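You operate a simulated robot arm through the tools that you are given. There is no shell and no other tool. Be economical: measure what you need, move in short steps, check, and stop when the job is done.

The job below is to be done with a simulated robot arm. You get a single attempt, and the scene is never put back.

JOB
Put both spoons in the drawer under the bread box and shut it.
Where things are to end (x, y in the base frame): steel spoon within 60 mm of [870, 920]; red spoon within 60 mm of [870, 740].

It is judged by the outcome, as a careful person would: the job done as asked, and still so three seconds after it is handed in. It fails if anything else is knocked over, pushed out of place, dropped, spilled or broken.

ROBOT AND FRAMES
A 7-joint arm with a two-finger parallel gripper, fixed in place. Base frame: the origin is at the foot of the arm, x ahead of it, y to its left, z up; the work surface is at about z = 900. Readings come in mm, rad, newtons and seconds.
Its first joint turns from -2.601 to 2.601 rad. Payload 3.43 kg.
Tool frame: the origin (TCP) lies between the finger pads and is the grasp point; the fingertips stand 30 mm ahead of it; z points along the fingers, y is the line along which they close. Largest opening 94 mm; finger width 28, thickness 10; the body of the gripper, 50 by 96 mm, starts 55 mm behind the TCP.
Orientation is told as [roll, pitch, yaw] about the base's x, y, z axes, in that order, counted from this pose: with the fingers straight down and closing along the base's y, the tool's x points along the base's -x, its y along +y and its z along -z.

CONTROLS
- The arm moves only by the tool apply_moves. Its argument "targets" is one flat list of numbers, 7 for each row, row after row: the shift along the tool's x, y, z in units of 30 mm (1.0 is 30 mm), then the turn, a rotation vector about the tool's x, y, z in units of 4 degrees (1.0 is 4 degrees), then the finger opening in mm, from 0 to 94. In form: [x, y, z, wx, wy, wz, fingers, x, y, z, wx, wy, wz, fingers, ...]. A call has 1 to 20 rows; each row shifts and turns the commanded pose from where the row before left it, along the tool's axes as they then stand. A call with a number of a shift or a turn outside -1 to 1 is refused whole. Rows are played at 5 a second. More than 50 mm and 0.15 rad between two rows, or a gripper value outside its range, and nothing of the call is played. Where a pose cannot be reached the arm comes as near as it can. A force on the tool above 40 N (or 10 N above the force at the start of the call, whichever is more), or a blocked arm, ends the call early, and 0.2 s more pass. Each finger travels about 45 mm/s and halts on what it meets, pressing with about 35 N; the grip force reading is that of the motor and also rises with nothing between the fingers. The clock runs only during rows and for 0.2 s after the last one: add rows that do not move to give the fingers time. The reply holds the time, the measured pose of the TCP, the force on the tool along the base axes, the opening and the grip force, in the units named above and with some noise, with the torque about the TCP (base axes, N m) and any sound that the robot's microphone picked up.
- Cameras (640 x 400 px; columns grow to the right, rows downward): "scene" is fixed at [50, 497.9, 1478.8]; the picture's right is [0.10, -0.99, 0.00], its down [-0.65, -0.07, -0.76] and it looks along [0.75, 0.08, -0.65] (base axes); focal length 351 px, centre (320, 200). "wrist" rides on the gripper at [76, 14, -102] in the tool frame; the picture's right is [-0.18, 0.98, 0.00], its down [-0.75, -0.14, -0.64] and it looks along [-0.63, -0.12, 0.77] (tool axes); focal length 243 px, centre (320, 200). There is no depth. A picture from a camera that has moved, and an enlarged one, comes with that camera's place and axes in the base frame and with its lens.
- get_image(camera): a new picture of that camera. It takes no simulated time.
- enlarge(camera, box): a new picture of the part [left, top, right, bottom] of that camera's present view, enlarged. It takes no simulated time.
- finish_job(): hands the job in; it is judged then, once.

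Work in short steps. Places have to be worked out from the pictures, the camera data and where the tool is seen: move nearer, look again, correct. Check each grasp and each placing, and mend what went wrong. You have 120 turns and 68 pictures in all, those below and enlarged ones among them. Open the gripper and draw the arm clear of the work before you hand the job in, unless the task says otherwise; then end with one line.

The tools are called as name(argument=value, ...) on one line, values as JSON. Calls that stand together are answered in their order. apply_moves: Moves the arm, as the interface text tells. Its arguments: {"type":"object","properties":{"targets":{"type":"array","items":{"type":"number"}}},"required":["targets"]} The other tools are called the same way: get_image (camera) takes a picture; enlarge (camera, box) takes an enlarged picture of a part of a camera's view; finish_job () hands the job in.

At the start:

```text
clock: 0.0
tcp_pos: [756.0, 636.2, 1112.0]
tcp_rot: [0.002, 0.0, 0.002]
contact_force: [-0.4, -0.2, -0.1]
ft_torque: [-0.02, 0.02, 0.02]
gripper_width: 94.0
gripper_force: 0.1
```

scene: 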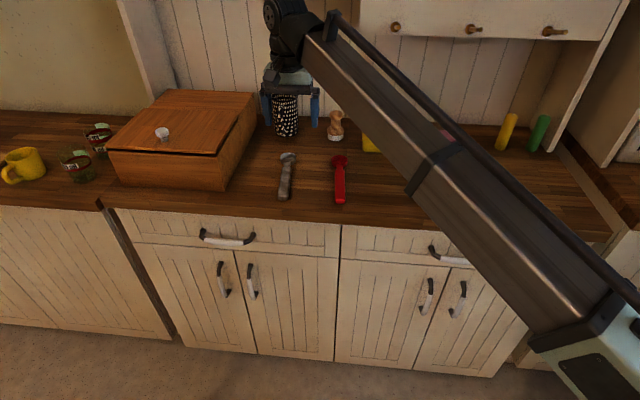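
wrist: 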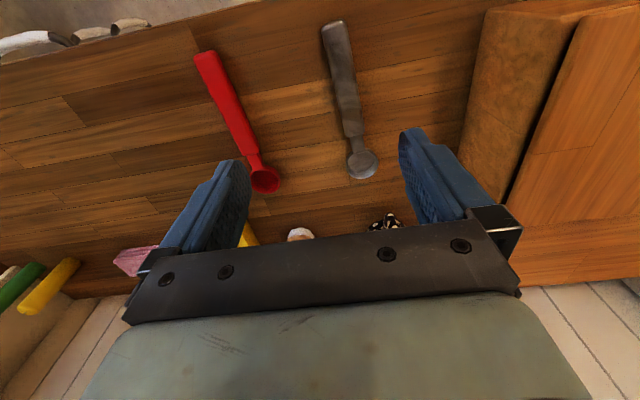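

I'll enlarge the drawer handle and the spoon area to measure before I move.

enlarge(camera="scene", box=[100, 190, 350, 346])

enlarge(camera="scene", box=[230, 90, 390, 215])

```text
2.56 times, centred on (225, 268) of scene
camera zoom: at [50.0, 497.9, 1478.8], right [0.1, -0.99, 0.0], down [-0.65, -0.07, -0.76], along [0.75, 0.08, -0.65], focal length 899 px, centre (563, 26)
```

zoom: 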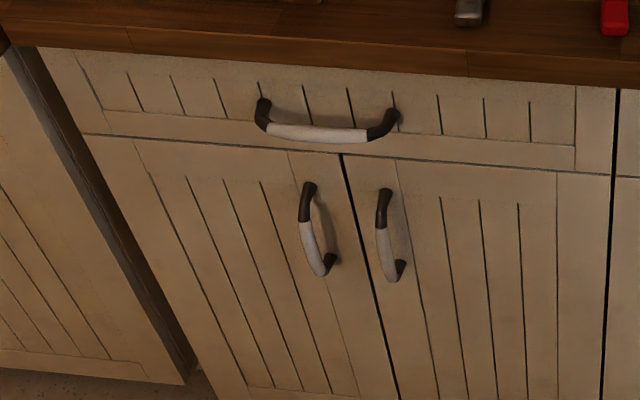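

```text
3.20 times, centred on (310, 152) of scene
camera zoom: at [50.0, 497.9, 1478.8], right [0.1, -0.99, 0.0], down [-0.65, -0.07, -0.76], along [0.75, 0.08, -0.65], focal length 1123 px, centre (352, 352)
```

zoom: 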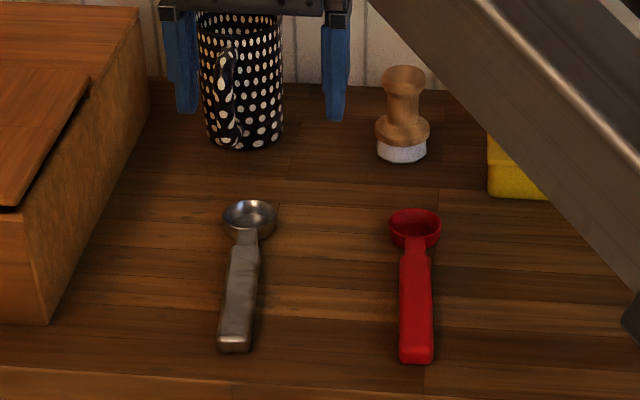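

The counter edge is near x≈678. The handle bar is around x≈650, z≈795, spanning y≈767–860. I'll move in front of the drawer and up, and begin turning the fingers to close along x.

apply_moves(targets=[0.93, 0.71, 0, 0, 0, 0, 94, 0.93, 0.71, 0, 0, 0, 0, 94, 0.93, 0.71, 0, 0, 0, 0, 94, 0.93, 0.71, 0, 0, 0, 0, 94, 0.93, 0.71, 0, 0, 0, 0, 94, 0.93, 0.71, 0, 0, 0, 0, 94, 0.93, 0.71, 0, 0, 0, 0, 94, 0, 0, 0, 0, 0, -1, 80, 0, 0, 0, 0, 0, -1, 60, 0, 0, 0, 0, 0, -1, 60, 0, 0, 0, 0, 0, -1, 60, 0, 0, 0, 0, 0, -1, 60, 0, 0, 0, 0, 0, -1, 60, 0, 0, 0, 0, 0, -1, 60, 0, 0, 0, 0, 0, -1, 60, 0, 0, 0, 0, 0, -1, 60, 0, 0, 0, 0, 0, -1, 60, 0, 0, 0, 0, 0, -1, 60, 0, 0, 0, 0, 0, -1, 60])

```text
clock: 4.0
tcp_pos: [559.2, 785.7, 1112.8]
tcp_rot: [0.001, 0.0, 0.839]
contact_force: [0.9, 0.6, 0.4]
ft_torque: [0.0, 0.0, -0.04]
gripper_width: 59.9
gripper_force: 0.1
```

The move went as planned. Next I finish the yaw to 90° and tilt the tool about 36° forward.

apply_moves(targets=[0, 0, 0, 0, 0, -0.955, 60, 0, 0, 0, 0, 0, -0.955, 60, 0, 0, 0, 0, 0, -0.955, 60, 0, 0, 0, 0, 0, -0.955, 60, 0, 0, 0, 0, 0, -0.955, 60, 0, 0, 0, 0, 0, -0.955, 60, 0, 0, 0, 0, 0, -0.955, 60, 0, 0, 0, 0, 0, -0.955, 60, 0, 0, 0, 0, 0, -0.955, 60, 0, 0, 0, 0, 0, -0.955, 60, 0, 0, 0, 0, 0, -0.955, 60, 0, 0, 0, 1, 0, 0, 60, 0, 0, 0, 1, 0, 0, 60, 0, 0, 0, 1, 0, 0, 60, 0, 0, 0, 1, 0, 0, 60, 0, 0, 0, 1, 0, 0, 60, 0, 0, 0, 1, 0, 0, 60, 0, 0, 0, 1, 0, 0, 60, 0, 0, 0, 1, 0, 0, 60, 0, 0, 0, 1, 0, 0, 60])

get_image(camera="wrist")

get_image(camera="scene")

```text
clock: 8.2
tcp_pos: [560.6, 786.1, 1111.8]
tcp_rot: [-0.631, -0.001, 1.573]
contact_force: [0.4, 0.1, -0.2]
ft_torque: [-0.02, 0.02, -0.02]
gripper_width: 60.4
gripper_force: 0.1
```

```text
63 pictures are left
camera wrist: at [487.2, 708.9, 1187.2], right [-0.79, 0.18, -0.58], down [-0.26, 0.75, 0.6], along [0.55, 0.63, -0.55], focal length 243 px, centre (320, 200)
```

wrist: 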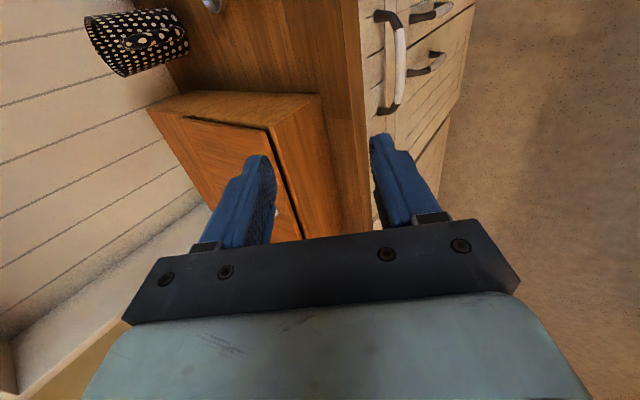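

```text
62 pictures are left
```

scene: 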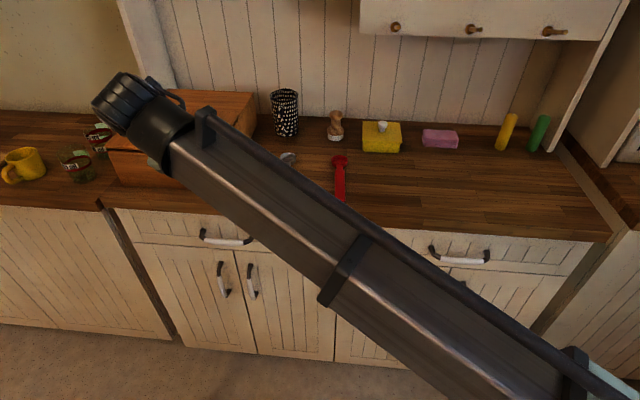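

By triangulation the bar is near (645, 810, 799), and the drawer face is at x≈681. I'll descend to a standoff about 100 mm back along the tool axis and narrow the opening.

apply_moves(targets=[-0.02, 0.55, 0.878, 0, 0, 0, 50, -0.02, 0.55, 0.878, 0, 0, 0, 40, -0.02, 0.55, 0.878, 0, 0, 0, 38, -0.02, 0.55, 0.878, 0, 0, 0, 38, -0.02, 0.55, 0.878, 0, 0, 0, 38, -0.02, 0.55, 0.878, 0, 0, 0, 38, -0.02, 0.55, 0.878, 0, 0, 0, 38, 0, 0, 0, 0, 0, 0, 38])

get_image(camera="wrist")

get_image(camera="scene")

```text
clock: 10.0
tcp_pos: [574.7, 791.3, 895.4]
tcp_rot: [-0.628, 0.0, 1.57]
contact_force: [-0.3, -0.3, -0.1]
ft_torque: [0.02, 0.01, 0.05]
gripper_width: 37.8
gripper_force: 0.0
```

```text
61 pictures are left
camera wrist: at [502.2, 714.4, 969.9], right [-0.8, 0.18, -0.58], down [-0.26, 0.75, 0.6], along [0.55, 0.63, -0.55], focal length 243 px, centre (320, 200)
```

wrist: 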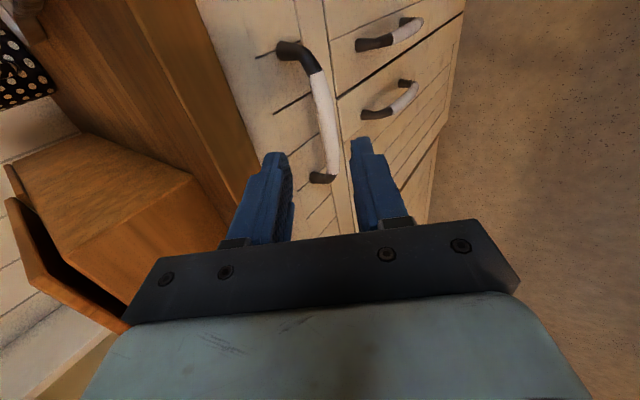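

```text
60 pictures are left
```

scene: 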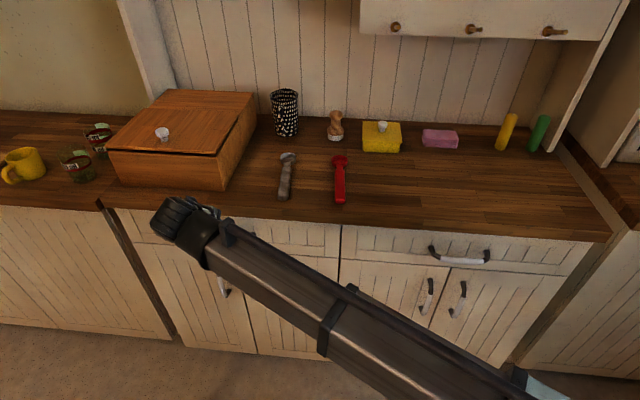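

The bar refines to about (645, 797), in line with the gripper axis. I'll advance 70 mm and look.

apply_moves(targets=[0, 0.03, 0.8, 0, 0, 0, 38, 0, 0, 0.8, 0, 0, 0, 38, 0, 0, 0.73, 0, 0, 0, 38])

get_image(camera="wrist")

```text
clock: 10.8
tcp_pos: [614.4, 789.9, 837.9]
tcp_rot: [-0.628, 0.0, 1.57]
contact_force: [0.0, 0.5, -0.1]
ft_torque: [0.02, -0.03, -0.03]
gripper_width: 37.8
gripper_force: 0.0
```

```text
59 pictures are left
camera wrist: at [541.6, 713.6, 914.0], right [-0.8, 0.18, -0.58], down [-0.26, 0.75, 0.6], along [0.55, 0.63, -0.55], focal length 243 px, centre (320, 200)
```

wrist: 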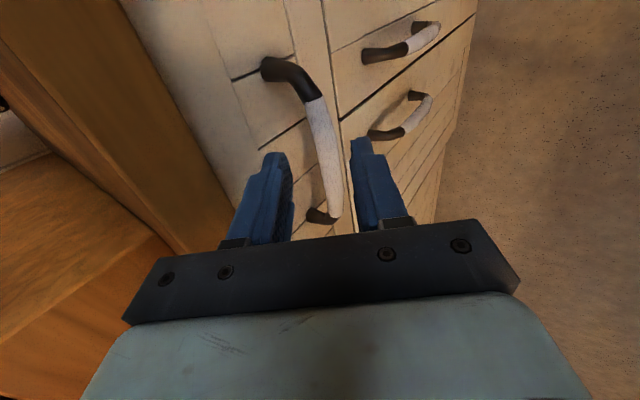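

The bar is centred between the fingers and about 54 mm ahead of the TCP. I'll advance 38 mm and close.

apply_moves(targets=[0, 0, 0.45, 0, 0, 0, 38, 0, 0, 0.45, 0, 0, 0, 38, 0, 0, 0.37, 0, 0, 0, 38, 0, 0, 0, 0, 0, 0, 20, 0, 0, 0, 0, 0, 0, 4, 0, 0, 0, 0, 0, 0, 4, 0, 0, 0, 0, 0, 0, 4])

get_image(camera="wrist")

```text
clock: 12.4
tcp_pos: [635.5, 789.2, 806.8]
tcp_rot: [-0.625, 0.001, 1.572]
contact_force: [-16.7, -4.5, -14.5]
ft_torque: [0.55, 0.54, 0.35]
gripper_width: 16.5
gripper_force: 45.4
```

```text
58 pictures are left
camera wrist: at [563.2, 712.9, 881.9], right [-0.8, 0.18, -0.58], down [-0.26, 0.75, 0.6], along [0.54, 0.63, -0.55], focal length 243 px, centre (320, 200)
```

wrist: 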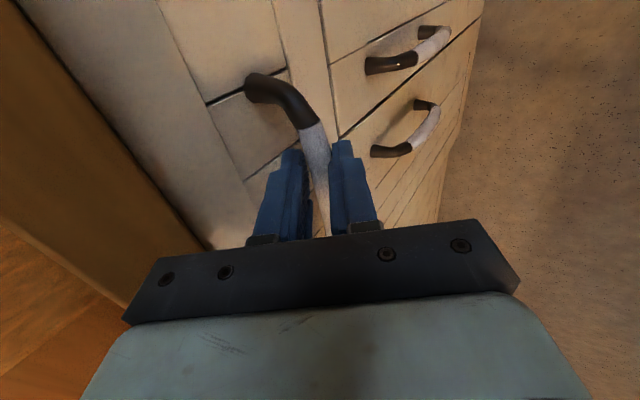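

The bar is gripped (16.5 mm). I pull gently along −x.

apply_moves(targets=[0, 0.27, -0.196, 0, 0, 0, 4, 0, 0.405, -0.294, 0, 0, 0, 4, 0, 0.405, -0.294, 0, 0, 0, 4, 0, 0.405, -0.294, 0, 0, 0, 4, 0, 0.405, -0.294, 0, 0, 0, 4])

```text
clock: 13.6
tcp_pos: [566.8, 789.4, 807.3]
tcp_rot: [-0.627, 0.004, 1.569]
contact_force: [-1.5, -14.5, -19.4]
ft_torque: [-0.58, 0.25, -0.36]
gripper_width: 16.5
gripper_force: 45.0
```

The drawer follows freely. I keep pulling.

apply_moves(targets=[0, 0.405, -0.294, 0, 0, 0, 4, 0, 0.485, -0.353, 0, 0, 0, 4, 0, 0.485, -0.353, 0, 0, 0, 4, 0, 0.485, -0.353, 0, 0, 0, 4, 0, 0.485, -0.353, 0, 0, 0, 4, 0, 0.485, -0.353, 0, 0, 0, 4, 0, 0.485, -0.353, 0, 0, 0, 4, 0, 0.485, -0.353, 0, 0, 0, 4, 0, 0.485, -0.353, 0, 0, 0, 4, 0, 0.485, -0.353, 0, 0, 0, 4, 0, 0.485, -0.353, 0, 0, 0, 4, 0, 0.405, -0.294, 0, 0, 0, 4])

get_image(camera="scene")

get_image(camera="wrist")

```text
clock: 16.2
tcp_pos: [356.3, 789.3, 807.1]
tcp_rot: [-0.627, 0.002, 1.571]
contact_force: [-1.0, -12.4, -25.0]
ft_torque: [-0.68, 0.45, -0.51]
gripper_width: 16.6
gripper_force: 45.1
```

```text
57 pictures are left
```

scene: 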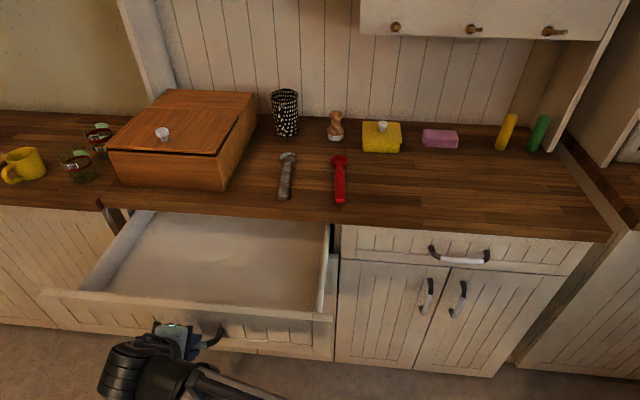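

```text
56 pictures are left
camera wrist: at [284.0, 713.6, 882.5], right [-0.8, 0.18, -0.58], down [-0.26, 0.75, 0.6], along [0.55, 0.63, -0.55], focal length 243 px, centre (320, 200)
```

wrist: 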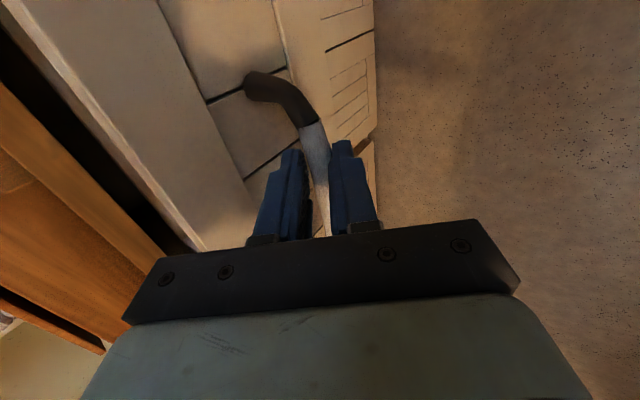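

The drawer is open about 279 mm. A bit more would make placing easier, so I'll pull another ~70 mm and watch the force.

apply_moves(targets=[0, 0.27, -0.196, 0, 0, 0, 4, 0, 0.27, -0.196, 0, 0, 0, 4, 0, 0.27, -0.196, 0, 0, 0, 4, 0, 0.27, -0.196, 0, 0, 0, 4, 0, 0.27, -0.196, 0, 0, 0, 4, 0, 0.27, -0.196, 0, 0, 0, 4, 0, 0.27, -0.196, 0, 0, 0, 4])

enlarge(camera="scene", box=[30, 180, 350, 380])

```text
clock: 16.7
tcp_pos: [353.5, 790.6, 809.7]
tcp_rot: [-0.644, -0.001, 1.571]
contact_force: [9.3, -1.1, -6.8]
ft_torque: [0.32, -0.09, 0.45]
gripper_width: 16.5
gripper_force: 45.1
stopped in row 2: the force on the tool passed its limit at 50 N (the readings are from after the stop); the commanded pose is now the measured one
```

```text
2.00 times, centred on (190, 280) of scene
camera zoom: at [50.0, 497.9, 1478.8], right [0.1, -0.99, 0.0], down [-0.65, -0.07, -0.76], along [0.75, 0.08, -0.65], focal length 702 px, centre (580, 40)
```

zoom: 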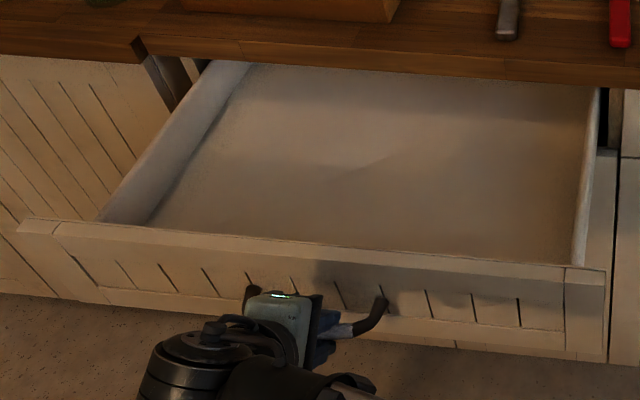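

The drawer is at its stop, about 281 mm open with the front at x≈400. I'll release the handle, retreat along the tool axis, straighten up and rise.

apply_moves(targets=[0, 0, 0, 0, 0, 0, 30, 0, 0, 0, 0, 0, 0, 38, 0, 0, -0.9, 0, 0, 0, 38, 0, 0, -0.9, 0, 0, 0, 38, 0, 0, -0.9, 0, 0, 0, 38, 0, 0, -0.9, 0, 0, 0, 38, 0, 0, 0, -1, 0, 0, 50, 0, 0, 0, -1, 0, 0, 50, 0, 0, 0, -1, 0, 0, 50, 0, 0, 0, -1, 0, 0, 50, 0, 0, 0, -1, 0, 0, 50, 0, 0, 0, -1, 0, 0, 50, 0, 0, 0, -1, 0, 0, 50, 0, 0, 0, -1, 0, 0, 50, 0, 0, 0, -1, 0, 0, 50, 0, 0, -1, 0, 0, 1, 50, 0, 0, -1, 0, 0, 1, 50, 0, 0, -1, 0, 0, 1, 50, 0, 0, -1, 0, 0, 1, 50, 0, 0, -1, 0, 0, 1, 50])

```text
clock: 20.9
tcp_pos: [281.7, 791.3, 1047.0]
tcp_rot: [-0.014, -0.007, 1.22]
contact_force: [-0.4, 0.4, 0.2]
ft_torque: [-0.01, 0.0, 0.0]
gripper_width: 50.0
gripper_force: 0.0
```

Released cleanly. I finish turning back to a yaw of about 7° and look at the drawer and scene.

apply_moves(targets=[0, 0, 0, 0, 0, 0.98, 50, 0, 0, 0, 0, 0, 0.98, 50, 0, 0, 0, 0, 0, 0.98, 50, 0, 0, 0, 0, 0, 0.98, 50, 0, 0, 0, 0, 0, 0.98, 50, 0, 0, 0, 0, 0, 0.98, 50, 0, 0, 0, 0, 0, 0.98, 50, 0, 0, 0, 0, 0, 0.98, 50, 0, 0, 0, 0, 0, 0.98, 50, 0, 0, 0, 0, 0, 0.98, 50, 0, 0, 0, 0, 0, 0.98, 50, 0, 0, 0, 0, 0, 0.98, 50, 0, 0, 0, 0, 0, 0.98, 50, 0, 0, 0, 0, 0, 0.98, 50, 0, 0, 0, 0, 0, 0.98, 50, 0, 0, 0, 0, 0, 0.98, 50])

get_image(camera="wrist")

get_image(camera="scene")

```text
clock: 24.3
tcp_pos: [282.8, 790.2, 1047.8]
tcp_rot: [0.0, -0.017, 0.126]
contact_force: [-0.6, -0.5, 0.6]
ft_torque: [0.0, -0.01, 0.02]
gripper_width: 50.1
gripper_force: 0.2
```

```text
54 pictures are left
camera wrist: at [203.6, 794.1, 1149.1], right [0.06, 1.0, 0.0], down [0.75, -0.05, 0.65], along [0.65, -0.04, -0.76], focal length 243 px, centre (320, 200)
```

wrist: 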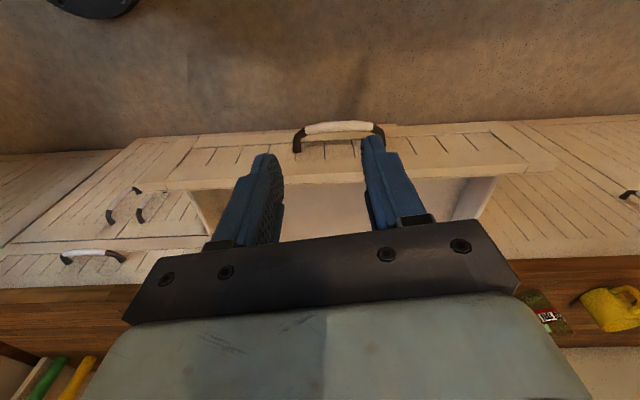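

```text
53 pictures are left
```

scene: 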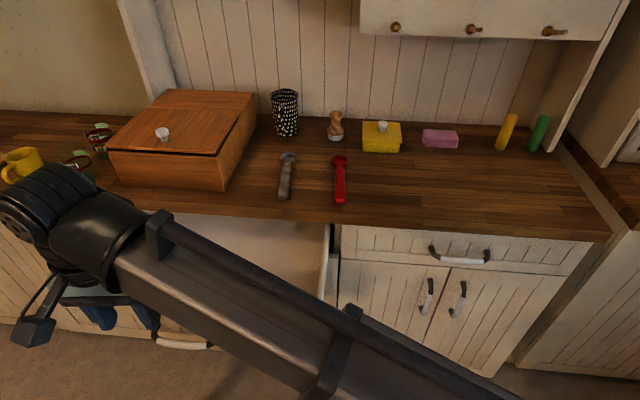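

I carry the open gripper to above the steel spoon handle at height.

apply_moves(targets=[-0.869, -0.383, 0, 0, 0, 0, 50, -0.869, -0.383, 0, 0, 0, 0, 50, -0.869, -0.383, 0, 0, 0, 0, 50, -0.869, -0.383, 0, 0, 0, 0, 50, -0.869, -0.383, 0, 0, 0, 0, 50, -0.869, -0.383, 0, 0, 0, 0, 50, -0.869, -0.383, 0, 0, 0, 0, 50, -0.869, -0.383, 0, 0, 0, 0, 50, -0.869, -0.383, 0, 0, 0, 0, 50, -0.869, -0.383, 0, 0, 0, 0, 50, -0.869, -0.383, 0, 0, 0, 0, 50, -0.869, -0.383, 0, 0, 0, 0, 50, -0.869, -0.383, 0, 0, 0, 0, 50, -0.869, -0.383, 0, 0, 0, 0, 50, -0.869, -0.383, 0, 0, 0, 0, 50, -0.869, -0.383, 0, 0, 0, 0, 50])

get_image(camera="wrist")

```text
clock: 27.7
tcp_pos: [722.9, 660.9, 1054.8]
tcp_rot: [0.0, -0.018, 0.13]
contact_force: [-0.4, -0.2, 0.9]
ft_torque: [-0.01, -0.02, 0.01]
gripper_width: 49.9
gripper_force: 0.1
```

```text
52 pictures are left
camera wrist: at [643.5, 665.6, 1155.3], right [0.06, 1.0, 0.0], down [0.75, -0.05, 0.65], along [0.65, -0.03, -0.76], focal length 243 px, centre (320, 200)
```

wrist: 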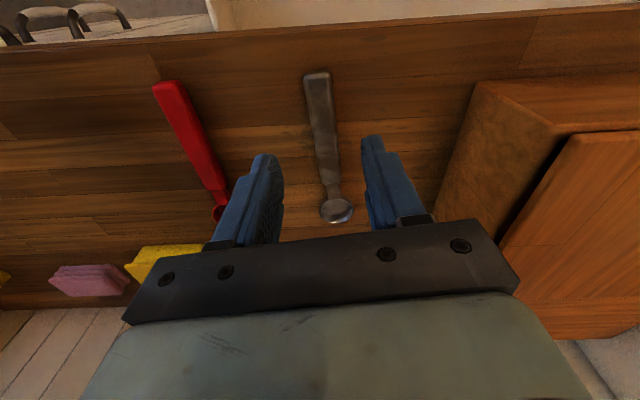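

The spoon's handle centreline passes about (757, 665) with a heading of about 6°. I'll tilt 24° for reach, narrowing nothing yet, and then look again.

apply_moves(targets=[0, 0, 0, 0, -1, 0, 50, 0, 0, 0, 0, -1, 0, 50, 0, 0, 0, 0, -1, 0, 50, 0, 0, 0, 0, -1, 0, 50, 0, 0, 0, 0, -1, 0, 50, 0, 0, 0, 0, -1, 0, 50, 0, 0, 0, 0, 0, 0, 50])

get_image(camera="wrist")

```text
clock: 29.3
tcp_pos: [720.5, 660.6, 1054.5]
tcp_rot: [-0.001, -0.437, 0.127]
contact_force: [0.0, 0.3, -0.6]
ft_torque: [0.0, -0.01, 0.01]
gripper_width: 50.0
gripper_force: 0.1
```

```text
51 pictures are left
camera wrist: at [607.2, 660.1, 1115.3], right [0.04, 1.0, 0.08], down [0.43, -0.09, 0.9], along [0.9, 0.0, -0.43], focal length 243 px, centre (320, 200)
```

wrist: 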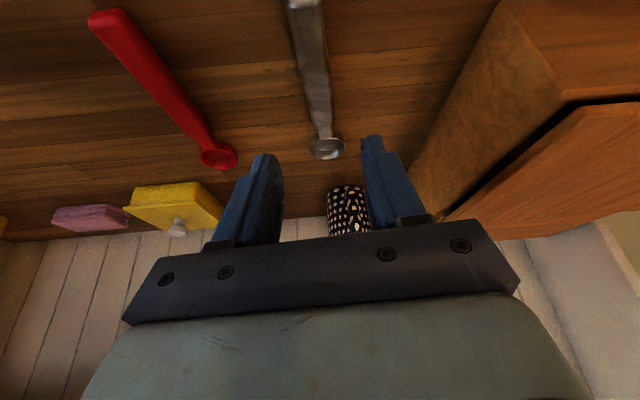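

The handle is at y≈665.5 near x=757. I descend to about 975 above the grasp point.

apply_moves(targets=[0.124, 0.0, 0.917, 0, 0, 0, 50, 0.124, 0.01, 0.917, 0, 0, 0, 50, 0.124, 0, 0.917, 0, 0, 0, 50, 0, 0, 0, 0, 0, 0, 50])

get_image(camera="wrist")

enlarge(camera="scene", box=[230, 90, 390, 215])

```text
clock: 30.3
tcp_pos: [746.1, 664.6, 973.2]
tcp_rot: [0.002, -0.436, 0.128]
contact_force: [-0.2, -0.2, -0.5]
ft_torque: [0.03, 0.03, 0.0]
gripper_width: 50.1
gripper_force: 0.0
```

```text
50 pictures are left
camera wrist: at [632.2, 663.8, 1034.9], right [0.04, 1.0, 0.08], down [0.43, -0.09, 0.9], along [0.9, 0.0, -0.43], focal length 243 px, centre (320, 200)
```

wrist: 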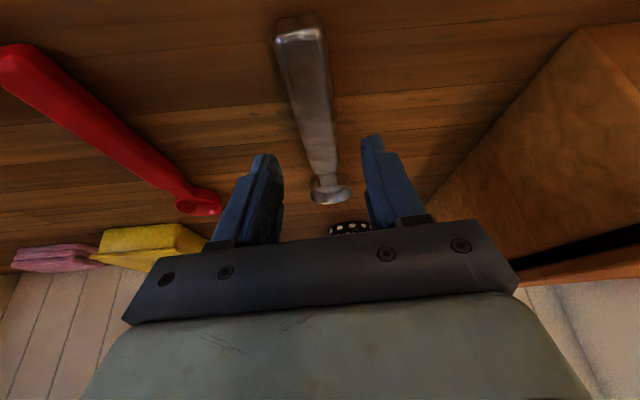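

```text
3.20 times, centred on (310, 152) of scene
camera zoom: at [50.0, 497.9, 1478.8], right [0.1, -0.99, 0.0], down [-0.65, -0.07, -0.76], along [0.75, 0.08, -0.65], focal length 1123 px, centre (352, 352)
```

zoom: 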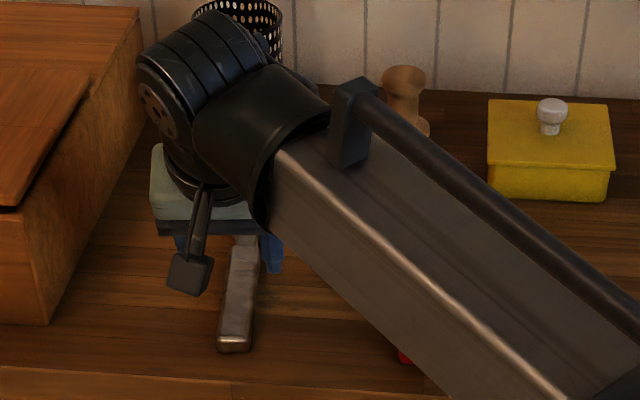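

The handle is centred to within ~2 mm between the fingers. I descend 38 mm and close.

apply_moves(targets=[0.18, -0.07, 0.385, 0, 0, 0, 50, 0.18, 0, 0.385, 0, 0, 0, 50, 0.18, 0, 0.385, 0, 0, 0, 50, 0, 0, 0, 0, 0, 0, 35, 0, 0, 0, 0, 0, 0, 20, 0, 0, 0, 0, 0, 0, 5, 0, 0, 0, 0, 0, 0, 5, 0, 0, 0, 0, 0, 0, 5])

get_image(camera="wrist")

```text
clock: 32.1
tcp_pos: [746.3, 661.8, 936.4]
tcp_rot: [0.001, -0.437, 0.129]
contact_force: [0.5, -0.2, 0.7]
ft_torque: [-0.03, -0.07, 0.03]
gripper_width: 26.0
gripper_force: 34.9
```

```text
48 pictures are left
camera wrist: at [631.4, 661.4, 997.9], right [0.04, 1.0, 0.08], down [0.43, -0.09, 0.9], along [0.9, 0.0, -0.43], focal length 243 px, centre (320, 200)
```

wrist: 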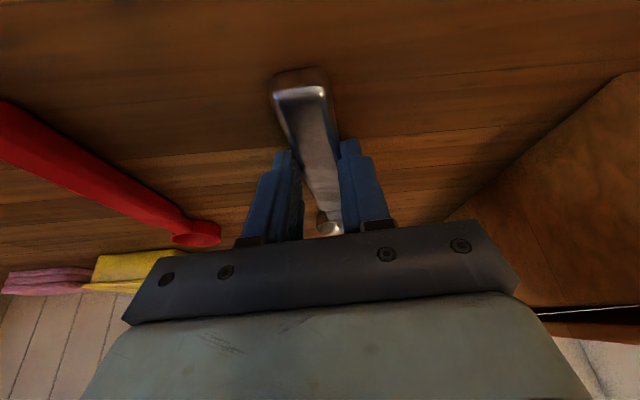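

The spoon is gripped at 26 mm wide. I lift 100 mm and check that it holds.

apply_moves(targets=[-0.211, 0, -0.453, 0, 0, 0, 5, -0.4226, 0, -0.906, 0, 0, 0, 5, -0.4226, 0, -0.906, 0, 0, 0, 5, -0.4226, 0, -0.906, 0, 0, 0, 5, 0, 0, 0, 0, 0, 0, 5])

get_image(camera="wrist")

get_image(camera="scene")

```text
clock: 33.3
tcp_pos: [744.7, 662.4, 1044.2]
tcp_rot: [0.002, -0.436, 0.127]
contact_force: [-0.1, -0.1, -1.2]
ft_torque: [0.01, 0.04, 0.02]
gripper_width: 26.0
gripper_force: 35.0
```

```text
47 pictures are left
camera wrist: at [630.4, 661.9, 1104.7], right [0.04, 1.0, 0.08], down [0.43, -0.09, 0.9], along [0.9, 0.0, -0.43], focal length 243 px, centre (320, 200)
```

wrist: 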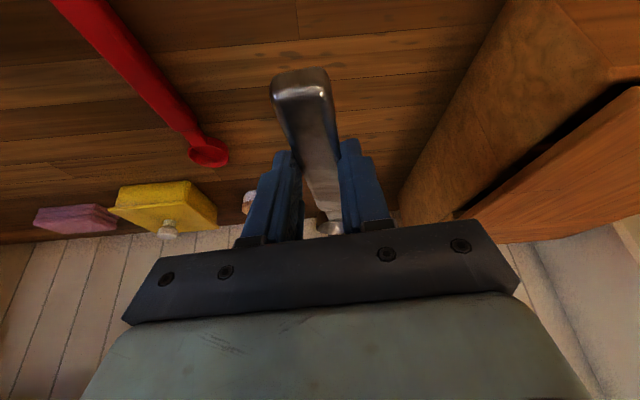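

```text
46 pictures are left
```

scene: 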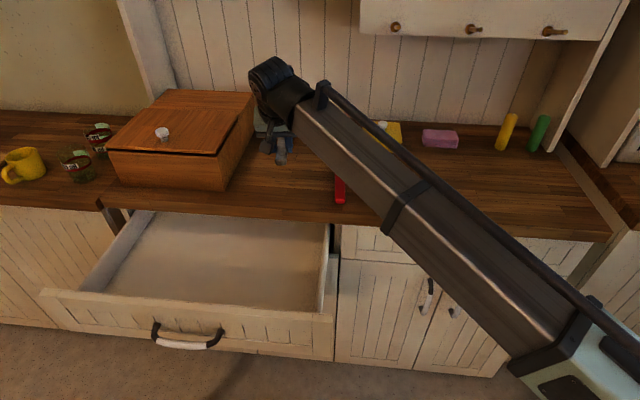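

It's held level. I back out to over the drawer and then turn it about vertical to a heading of ~58° so the spoon fits within the opened part.

apply_moves(targets=[0.824, 0.586, -0.384, 0, 0, 0, 5, 0.824, 0.586, -0.384, 0, 0, 0, 5, 0.824, 0.586, -0.384, 0, 0, 0, 5, 0.824, 0.586, -0.384, 0, 0, 0, 5, 0.824, 0.586, -0.384, 0, 0, 0, 5, 0.824, 0.586, -0.384, 0, 0, 0, 5, 0.824, 0.586, -0.384, 0, 0, 0, 5, 0, 0, 0, -0.414, 0, -0.888, 5, 0, 0, 0, -0.414, 0, -0.888, 5, 0, 0, 0, -0.414, 0, -0.888, 5, 0, 0, 0, -0.414, 0, -0.888, 5, 0, 0, 0, -0.414, 0, -0.888, 5, 0, 0, 0, -0.414, 0, -0.888, 5, 0, 0, 0, -0.414, 0, -0.888, 5, 0, 0, 0, -0.414, 0, -0.888, 5, 0, 0, 0, -0.414, 0, -0.888, 5, 0, 0, 0, -0.414, 0, -0.888, 5, 0, 0, 0, -0.414, 0, -0.888, 5, 0, 0, 0, -0.414, 0, -0.888, 5, 0, 0, 0, -0.414, 0, -0.888, 5])

get_image(camera="wrist")

get_image(camera="scene")

```text
clock: 37.5
tcp_pos: [541.7, 759.2, 1040.2]
tcp_rot: [0.004, -0.436, 1.018]
contact_force: [-0.3, 0.5, -0.7]
ft_torque: [-0.02, 0.0, -0.02]
gripper_width: 25.9
gripper_force: 35.1
```

```text
45 pictures are left
camera wrist: at [469.6, 671.1, 1102.2], right [-0.75, 0.66, 0.08], down [0.34, 0.27, 0.9], along [0.57, 0.7, -0.43], focal length 243 px, centre (320, 200)
```

wrist: 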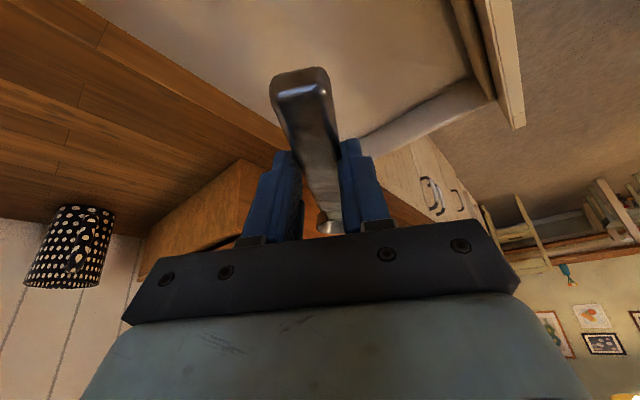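

```text
44 pictures are left
```

scene: 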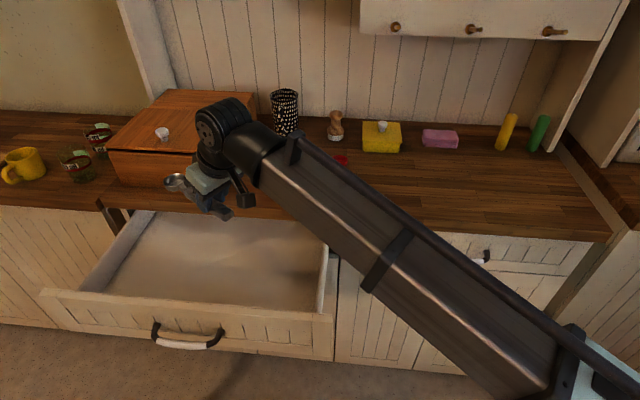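

The spoon is held as predicted, with its centre about 59 mm ahead of the TCP. I move out to y≈850 and start down.

apply_moves(targets=[-0.817, 0.461, 0.381, 0, 0, 0, 5, -0.817, 0.461, 0.381, 0, 0, 0, 5, -0.817, 0.461, 0.381, 0, 0, 0, 5, 0.4226, 0, 0.906, 0, 0, 0, 5, 0.4226, 0, 0.906, 0, 0, 0, 5, 0.4226, 0, 0.906, 0, 0, 0, 5, 0.4226, 0, 0.906, 0, 0, 0, 5, 0, 0, 0, 0, 0, 0, 5])

get_image(camera="scene")

get_image(camera="wrist")

```text
clock: 39.3
tcp_pos: [549.8, 851.4, 921.9]
tcp_rot: [0.004, -0.436, 1.017]
contact_force: [-0.7, -0.5, -1.0]
ft_torque: [-0.01, -0.03, 0.01]
gripper_width: 25.9
gripper_force: 34.1
```

```text
43 pictures are left
```

scene: 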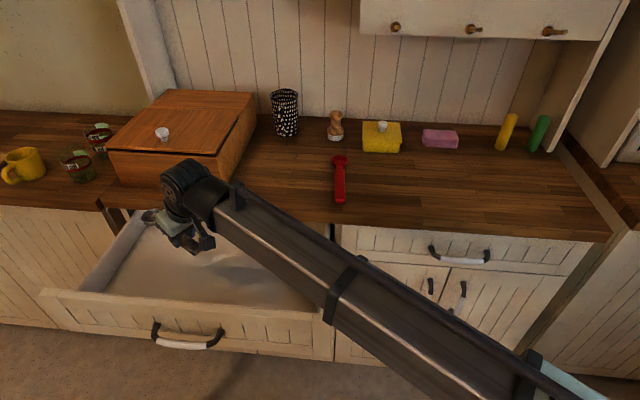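

```text
42 pictures are left
camera wrist: at [476.3, 763.7, 983.2], right [-0.75, 0.66, 0.08], down [0.34, 0.27, 0.9], along [0.57, 0.7, -0.43], focal length 243 px, centre (320, 200)
```

wrist: 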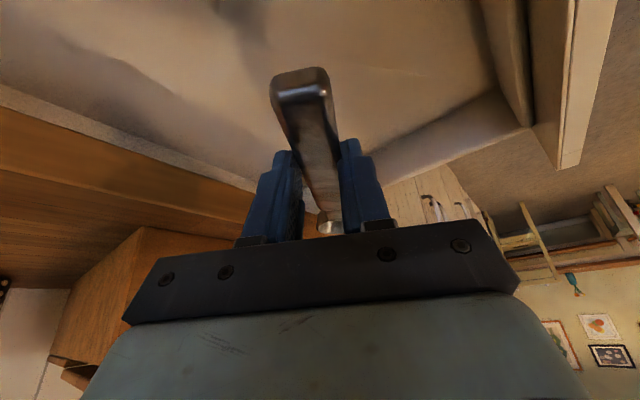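

The pose is reached and everything is clear of the counter edge. I lower 85 mm in 10 mm steps.

apply_moves(targets=[0.2, 0, 0.428, 0, 0, 0, 5, 0.2, 0, 0.428, 0, 0, 0, 5, 0.2, 0, 0.428, 0, 0, 0, 5, 0.141, 0, 0.302, 0, 0, 0, 5, 0.141, 0, 0.302, 0, 0, 0, 5, 0.141, 0, 0.302, 0, 0, 0, 5, 0.07, 0, 0.151, 0, 0, 0, 5, 0.07, 0, 0.151, 0, 0, 0, 5, 0, 0, 0, 0, 0, 0, 5])

get_image(camera="wrist")

enlarge(camera="scene", box=[60, 150, 300, 300])

```text
clock: 41.3
tcp_pos: [550.0, 851.9, 839.3]
tcp_rot: [0.002, -0.435, 1.016]
contact_force: [0.0, 0.2, -0.9]
ft_torque: [-0.02, 0.01, 0.02]
gripper_width: 25.7
gripper_force: 35.7
```

```text
41 pictures are left
camera wrist: at [476.6, 762.6, 900.2], right [-0.75, 0.66, 0.08], down [0.34, 0.27, 0.9], along [0.57, 0.7, -0.43], focal length 243 px, centre (320, 200)
```

wrist: 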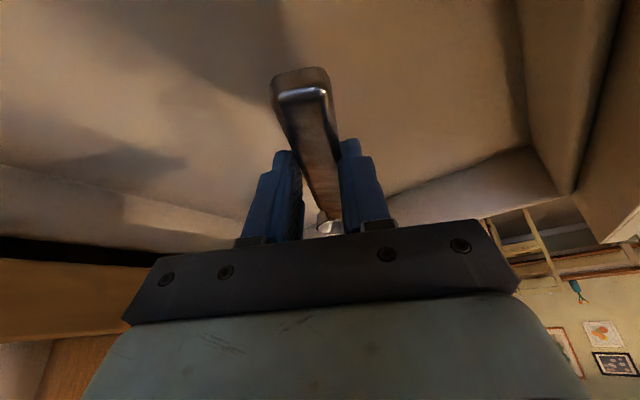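

```text
2.67 times, centred on (180, 225) of scene
camera zoom: at [50.0, 497.9, 1478.8], right [0.1, -0.99, 0.0], down [-0.65, -0.07, -0.76], along [0.75, 0.08, -0.65], focal length 936 px, centre (693, 133)
```

zoom: 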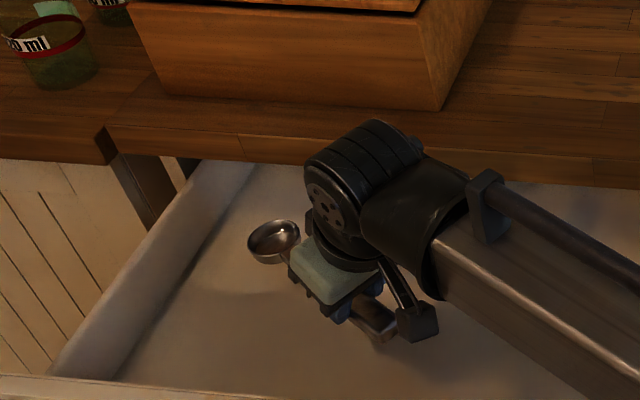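

There's no contact yet at z=839. I keep lowering in small steps until the spoon touches.

apply_moves(targets=[0.07, 0, 0.151, 0, 0, 0, 5, 0.07, 0, 0.151, 0, 0, 0, 5, 0.042, 0, 0.0906, 0, 0, 0, 5, 0, 0, 0, 0, 0, 0, 5])

```text
clock: 42.3
tcp_pos: [548.9, 850.7, 826.2]
tcp_rot: [0.002, -0.436, 1.015]
contact_force: [-0.4, -0.4, -0.4]
ft_torque: [-0.01, 0.04, 0.01]
gripper_width: 25.9
gripper_force: 34.5
```

apply_moves(targets=[0.042, 0, 0.0906, 0, 0, 0, 5, 0.042, 0, 0.0906, 0, 0, 0, 5, 0.042, 0, 0.0906, 0, 0, 0, 5, 0.042, 0, 0.0906, 0, 0, 0, 5, 0, 0, 0, 0, 0, 0, 5])

enlarge(camera="scene", box=[60, 150, 300, 300])

```text
clock: 43.5
tcp_pos: [548.4, 849.5, 815.4]
tcp_rot: [0.002, -0.436, 1.016]
contact_force: [-0.2, 0.1, 0.1]
ft_torque: [-0.04, 0.0, 0.0]
gripper_width: 26.0
gripper_force: 35.5
```

```text
2.67 times, centred on (180, 225) of scene
camera zoom: at [50.0, 497.9, 1478.8], right [0.1, -0.99, 0.0], down [-0.65, -0.07, -0.76], along [0.75, 0.08, -0.65], focal length 936 px, centre (693, 133)
```

zoom: 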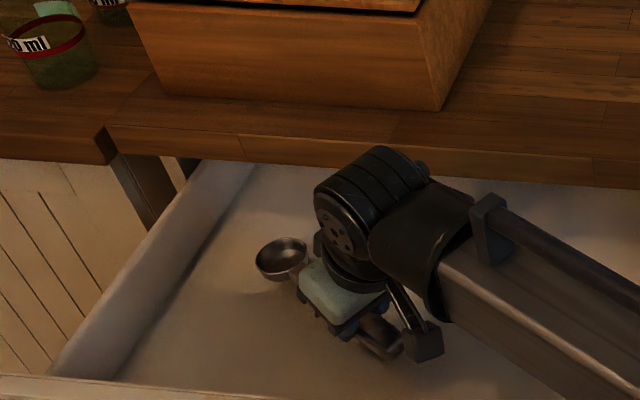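

Still no contact, so the floor is lower than estimated. Continuing in 3 mm steps.

apply_moves(targets=[0.042, 0, 0.0906, 0, 0, 0, 5, 0.042, 0, 0.0906, 0, 0, 0, 5, 0.042, 0, 0.0906, 0, 0, 0, 5, 0.042, 0, 0.0906, 0, 0, 0, 5, 0, 0, 0, 0, 0, 0, 5])

get_image(camera="wrist")

```text
clock: 44.7
tcp_pos: [548.5, 849.7, 804.4]
tcp_rot: [0.002, -0.437, 1.017]
contact_force: [-0.5, -0.1, -0.4]
ft_torque: [-0.01, 0.03, 0.03]
gripper_width: 25.9
gripper_force: 34.7
```

```text
38 pictures are left
camera wrist: at [476.4, 761.7, 864.0], right [-0.75, 0.66, 0.08], down [0.34, 0.27, 0.9], along [0.57, 0.7, -0.43], focal length 243 px, centre (320, 200)
```

wrist: 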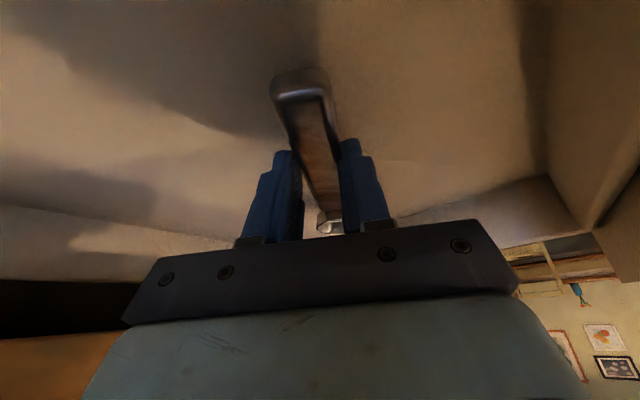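

Continuing down in 3 mm steps, watching the force.

apply_moves(targets=[0.042, 0, 0.0906, 0, 0, 0, 5, 0.042, 0, 0.0906, 0, 0, 0, 5, 0.042, 0, 0.0906, 0, 0, 0, 5, 0.042, 0, 0.0906, 0, 0, 0, 5, 0.042, 0, 0.0906, 0, 0, 0, 5, 0, 0, 0, 0, 0, 0, 5])

get_image(camera="scene")

```text
clock: 46.1
tcp_pos: [548.1, 850.6, 789.5]
tcp_rot: [0.002, -0.438, 1.014]
contact_force: [-0.4, 1.2, 7.2]
ft_torque: [-0.33, 0.15, -0.01]
gripper_width: 25.9
gripper_force: 35.2
```

```text
37 pictures are left
```

scene: 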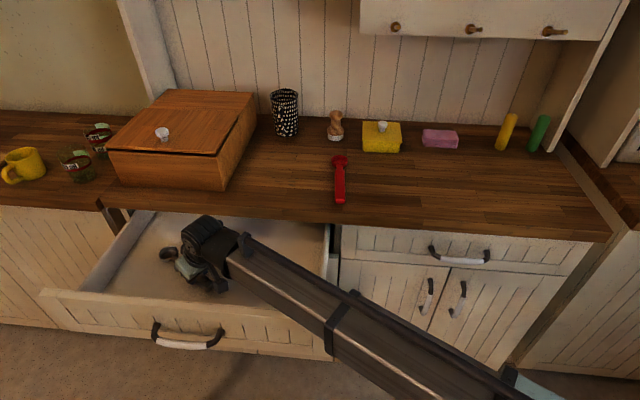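

The spoon touches the floor (7 N at z≈789). I open the fingers and rise straight up.

apply_moves(targets=[0, 0, 0, 0, 0, 0, 35, 0, 0, 0, 0, 0, 0, 45, 0, 0, 0, 0, 0, 0, 45, -0.211, 0, -0.453, 0, 0, 0, 45, -0.4226, 0, -0.906, 0, 0, 0, 45, -0.4226, 0, -0.906, 0, 0, 0, 45, -0.4226, 0, -0.906, 0, 0, 0, 45, -0.4226, 0, -0.906, 0, 0, 0, 45, -0.4226, 0, -0.906, 0, 0, 0, 45, -0.4226, 0, -0.906, 0, 0, 0, 45, -0.4226, 0, -0.906, 0, 0, 0, 45, -0.4226, 0, -0.906, 0, 0, 0, 45])

get_image(camera="wrist")

get_image(camera="scene")

```text
clock: 48.7
tcp_pos: [550.4, 849.7, 1042.9]
tcp_rot: [0.002, -0.437, 1.014]
contact_force: [0.2, -0.3, -0.7]
ft_torque: [-0.01, 0.03, -0.02]
gripper_width: 44.9
gripper_force: 0.2
```

```text
36 pictures are left
camera wrist: at [477.3, 761.9, 1104.0], right [-0.75, 0.66, 0.08], down [0.34, 0.28, 0.9], along [0.57, 0.7, -0.43], focal length 243 px, centre (320, 200)
```

wrist: 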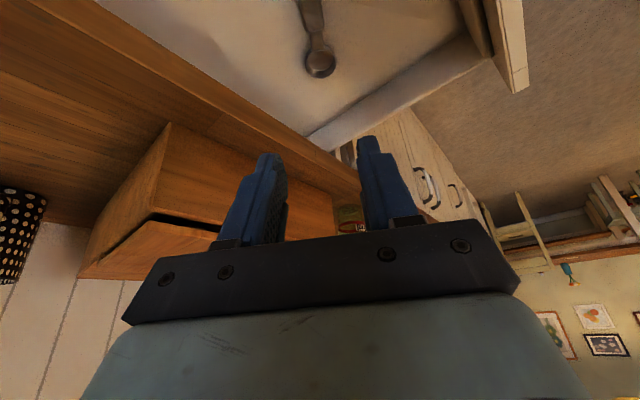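

```text
35 pictures are left
```

scene: 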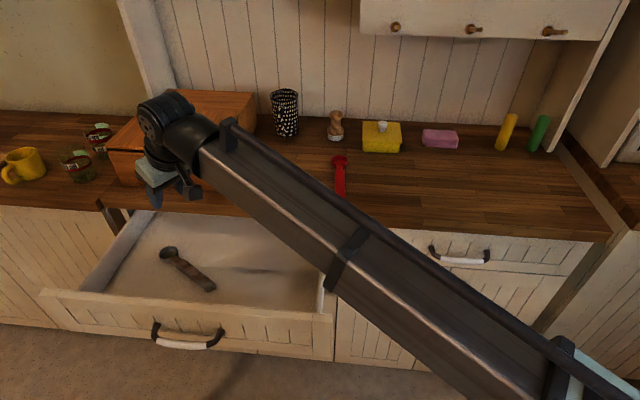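

The steel spoon lies at about (580, 895), i.e. (861, 895) once closed, which is good. Next I rotate back to a heading of ~3.5° and head for the red spoon.

apply_moves(targets=[0, 0, 0, 0.412, 0, 0.884, 45, 0, 0, 0, 0.412, 0, 0.884, 45, 0, 0, 0, 0.412, 0, 0.884, 45, 0, 0, 0, 0.412, 0, 0.884, 45, 0, 0, 0, 0.412, 0, 0.884, 45, 0, 0, 0, 0.412, 0, 0.884, 45, 0, 0, 0, 0.412, 0, 0.884, 45, 0, 0, 0, 0.412, 0, 0.884, 45, 0, 0, 0, 0.412, 0, 0.884, 45, 0, 0, 0, 0.412, 0, 0.884, 45, 0, 0, 0, 0.412, 0, 0.884, 45, 0, 0, 0, 0.412, 0, 0.884, 45, 0, 0, 0, 0.412, 0, 0.884, 45, 0, 0, 0, 0.412, 0, 0.884, 45, -0.405, -0.872, 0.189, 0, 0, 0, 50, -0.405, -0.872, 0.189, 0, 0, 0, 50, -0.405, -0.872, 0.189, 0, 0, 0, 50, -0.405, -0.872, 0.189, 0, 0, 0, 50, -0.405, -0.872, 0.189, 0, 0, 0, 50, -0.405, -0.872, 0.189, 0, 0, 0, 50])

apply_moves(targets=[-0.405, -0.872, 0.189, 0, 0, 0, 50, -0.405, -0.872, 0.189, 0, 0, 0, 50, -0.405, -0.872, 0.189, 0, 0, 0, 50, -0.405, -0.872, 0.189, 0, 0, 0, 50, -0.405, -0.872, 0.189, 0, 0, 0, 50, -0.405, -0.872, 0.189, 0, 0, 0, 50, -0.405, -0.872, 0.189, 0, 0, 0, 50, 0, 0, 0, 0, 0, 0, 50])

get_image(camera="wrist")

```text
clock: 52.9
tcp_pos: [639.4, 698.8, 1042.5]
tcp_rot: [0.0, -0.435, 0.064]
contact_force: [1.3, 0.6, 0.2]
ft_torque: [0.0, -0.01, -0.02]
gripper_width: 50.2
gripper_force: 0.1
```

```text
clock: 54.7
tcp_pos: [744.5, 520.2, 1042.9]
tcp_rot: [0.002, -0.436, 0.064]
contact_force: [0.0, 0.2, -0.9]
ft_torque: [0.02, -0.02, 0.0]
gripper_width: 49.9
gripper_force: 0.0
```

```text
34 pictures are left
camera wrist: at [630.2, 527.4, 1103.2], right [0.1, 0.99, 0.08], down [0.42, -0.12, 0.9], along [0.9, -0.06, -0.43], focal length 243 px, centre (320, 200)
```

wrist: 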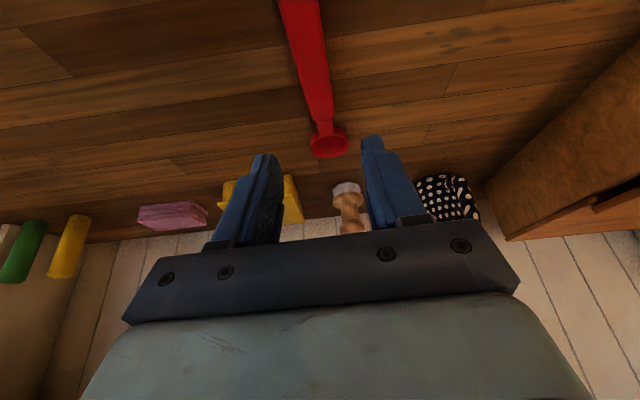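

It's lined up over the red handle. I descend to 975 and check.

apply_moves(targets=[0.319, 0, 0.685, 0, 0, 0, 50, 0.319, 0, 0.685, 0, 0, 0, 50, 0.319, 0, 0.685, 0, 0, 0, 50, 0, 0, 0, 0, 0, 0, 50])

get_image(camera="wrist")

```text
clock: 55.7
tcp_pos: [742.8, 521.9, 972.9]
tcp_rot: [0.002, -0.435, 0.062]
contact_force: [-0.3, -0.2, 0.1]
ft_torque: [-0.01, -0.03, 0.03]
gripper_width: 49.8
gripper_force: 0.0
```

```text
33 pictures are left
camera wrist: at [628.8, 528.5, 1034.4], right [0.1, 0.99, 0.08], down [0.42, -0.12, 0.9], along [0.9, -0.06, -0.43], focal length 243 px, centre (320, 200)
```

wrist: 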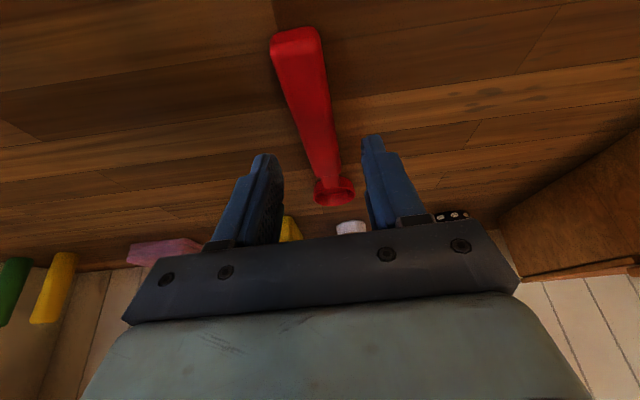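

The view matches the steel grasp closely. I descend 37 mm, close, and then lift.

apply_moves(targets=[0.174, -0.05, 0.373, 0, 0, 0, 50, 0.174, 0, 0.373, 0, 0, 0, 50, 0.174, 0, 0.373, 0, 0, 0, 50, 0, 0, 0, 0, 0, 0, 35, 0, 0, 0, 0, 0, 0, 20, 0, 0, 0, 0, 0, 0, 5, 0, 0, 0, 0, 0, 0, 5, 0, 0, 0, 0, 0, 0, 5])

get_image(camera="wrist")

```text
clock: 57.5
tcp_pos: [744.2, 518.9, 936.2]
tcp_rot: [0.001, -0.434, 0.062]
contact_force: [0.3, 0.0, 0.6]
ft_torque: [-0.01, 0.07, -0.02]
gripper_width: 25.8
gripper_force: 34.8
```

```text
32 pictures are left
camera wrist: at [629.8, 526.2, 997.3], right [0.1, 0.99, 0.08], down [0.42, -0.12, 0.9], along [0.9, -0.06, -0.43], focal length 243 px, centre (320, 200)
```

wrist: 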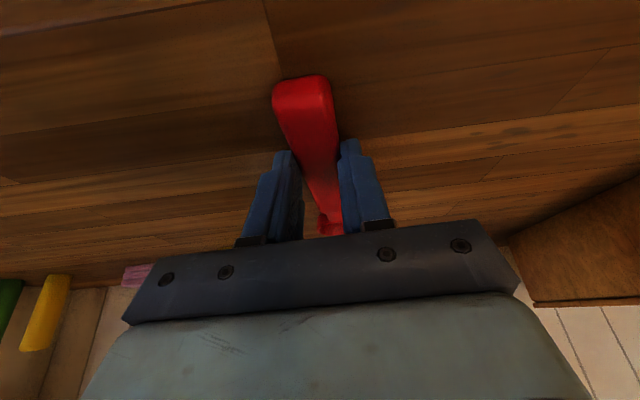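

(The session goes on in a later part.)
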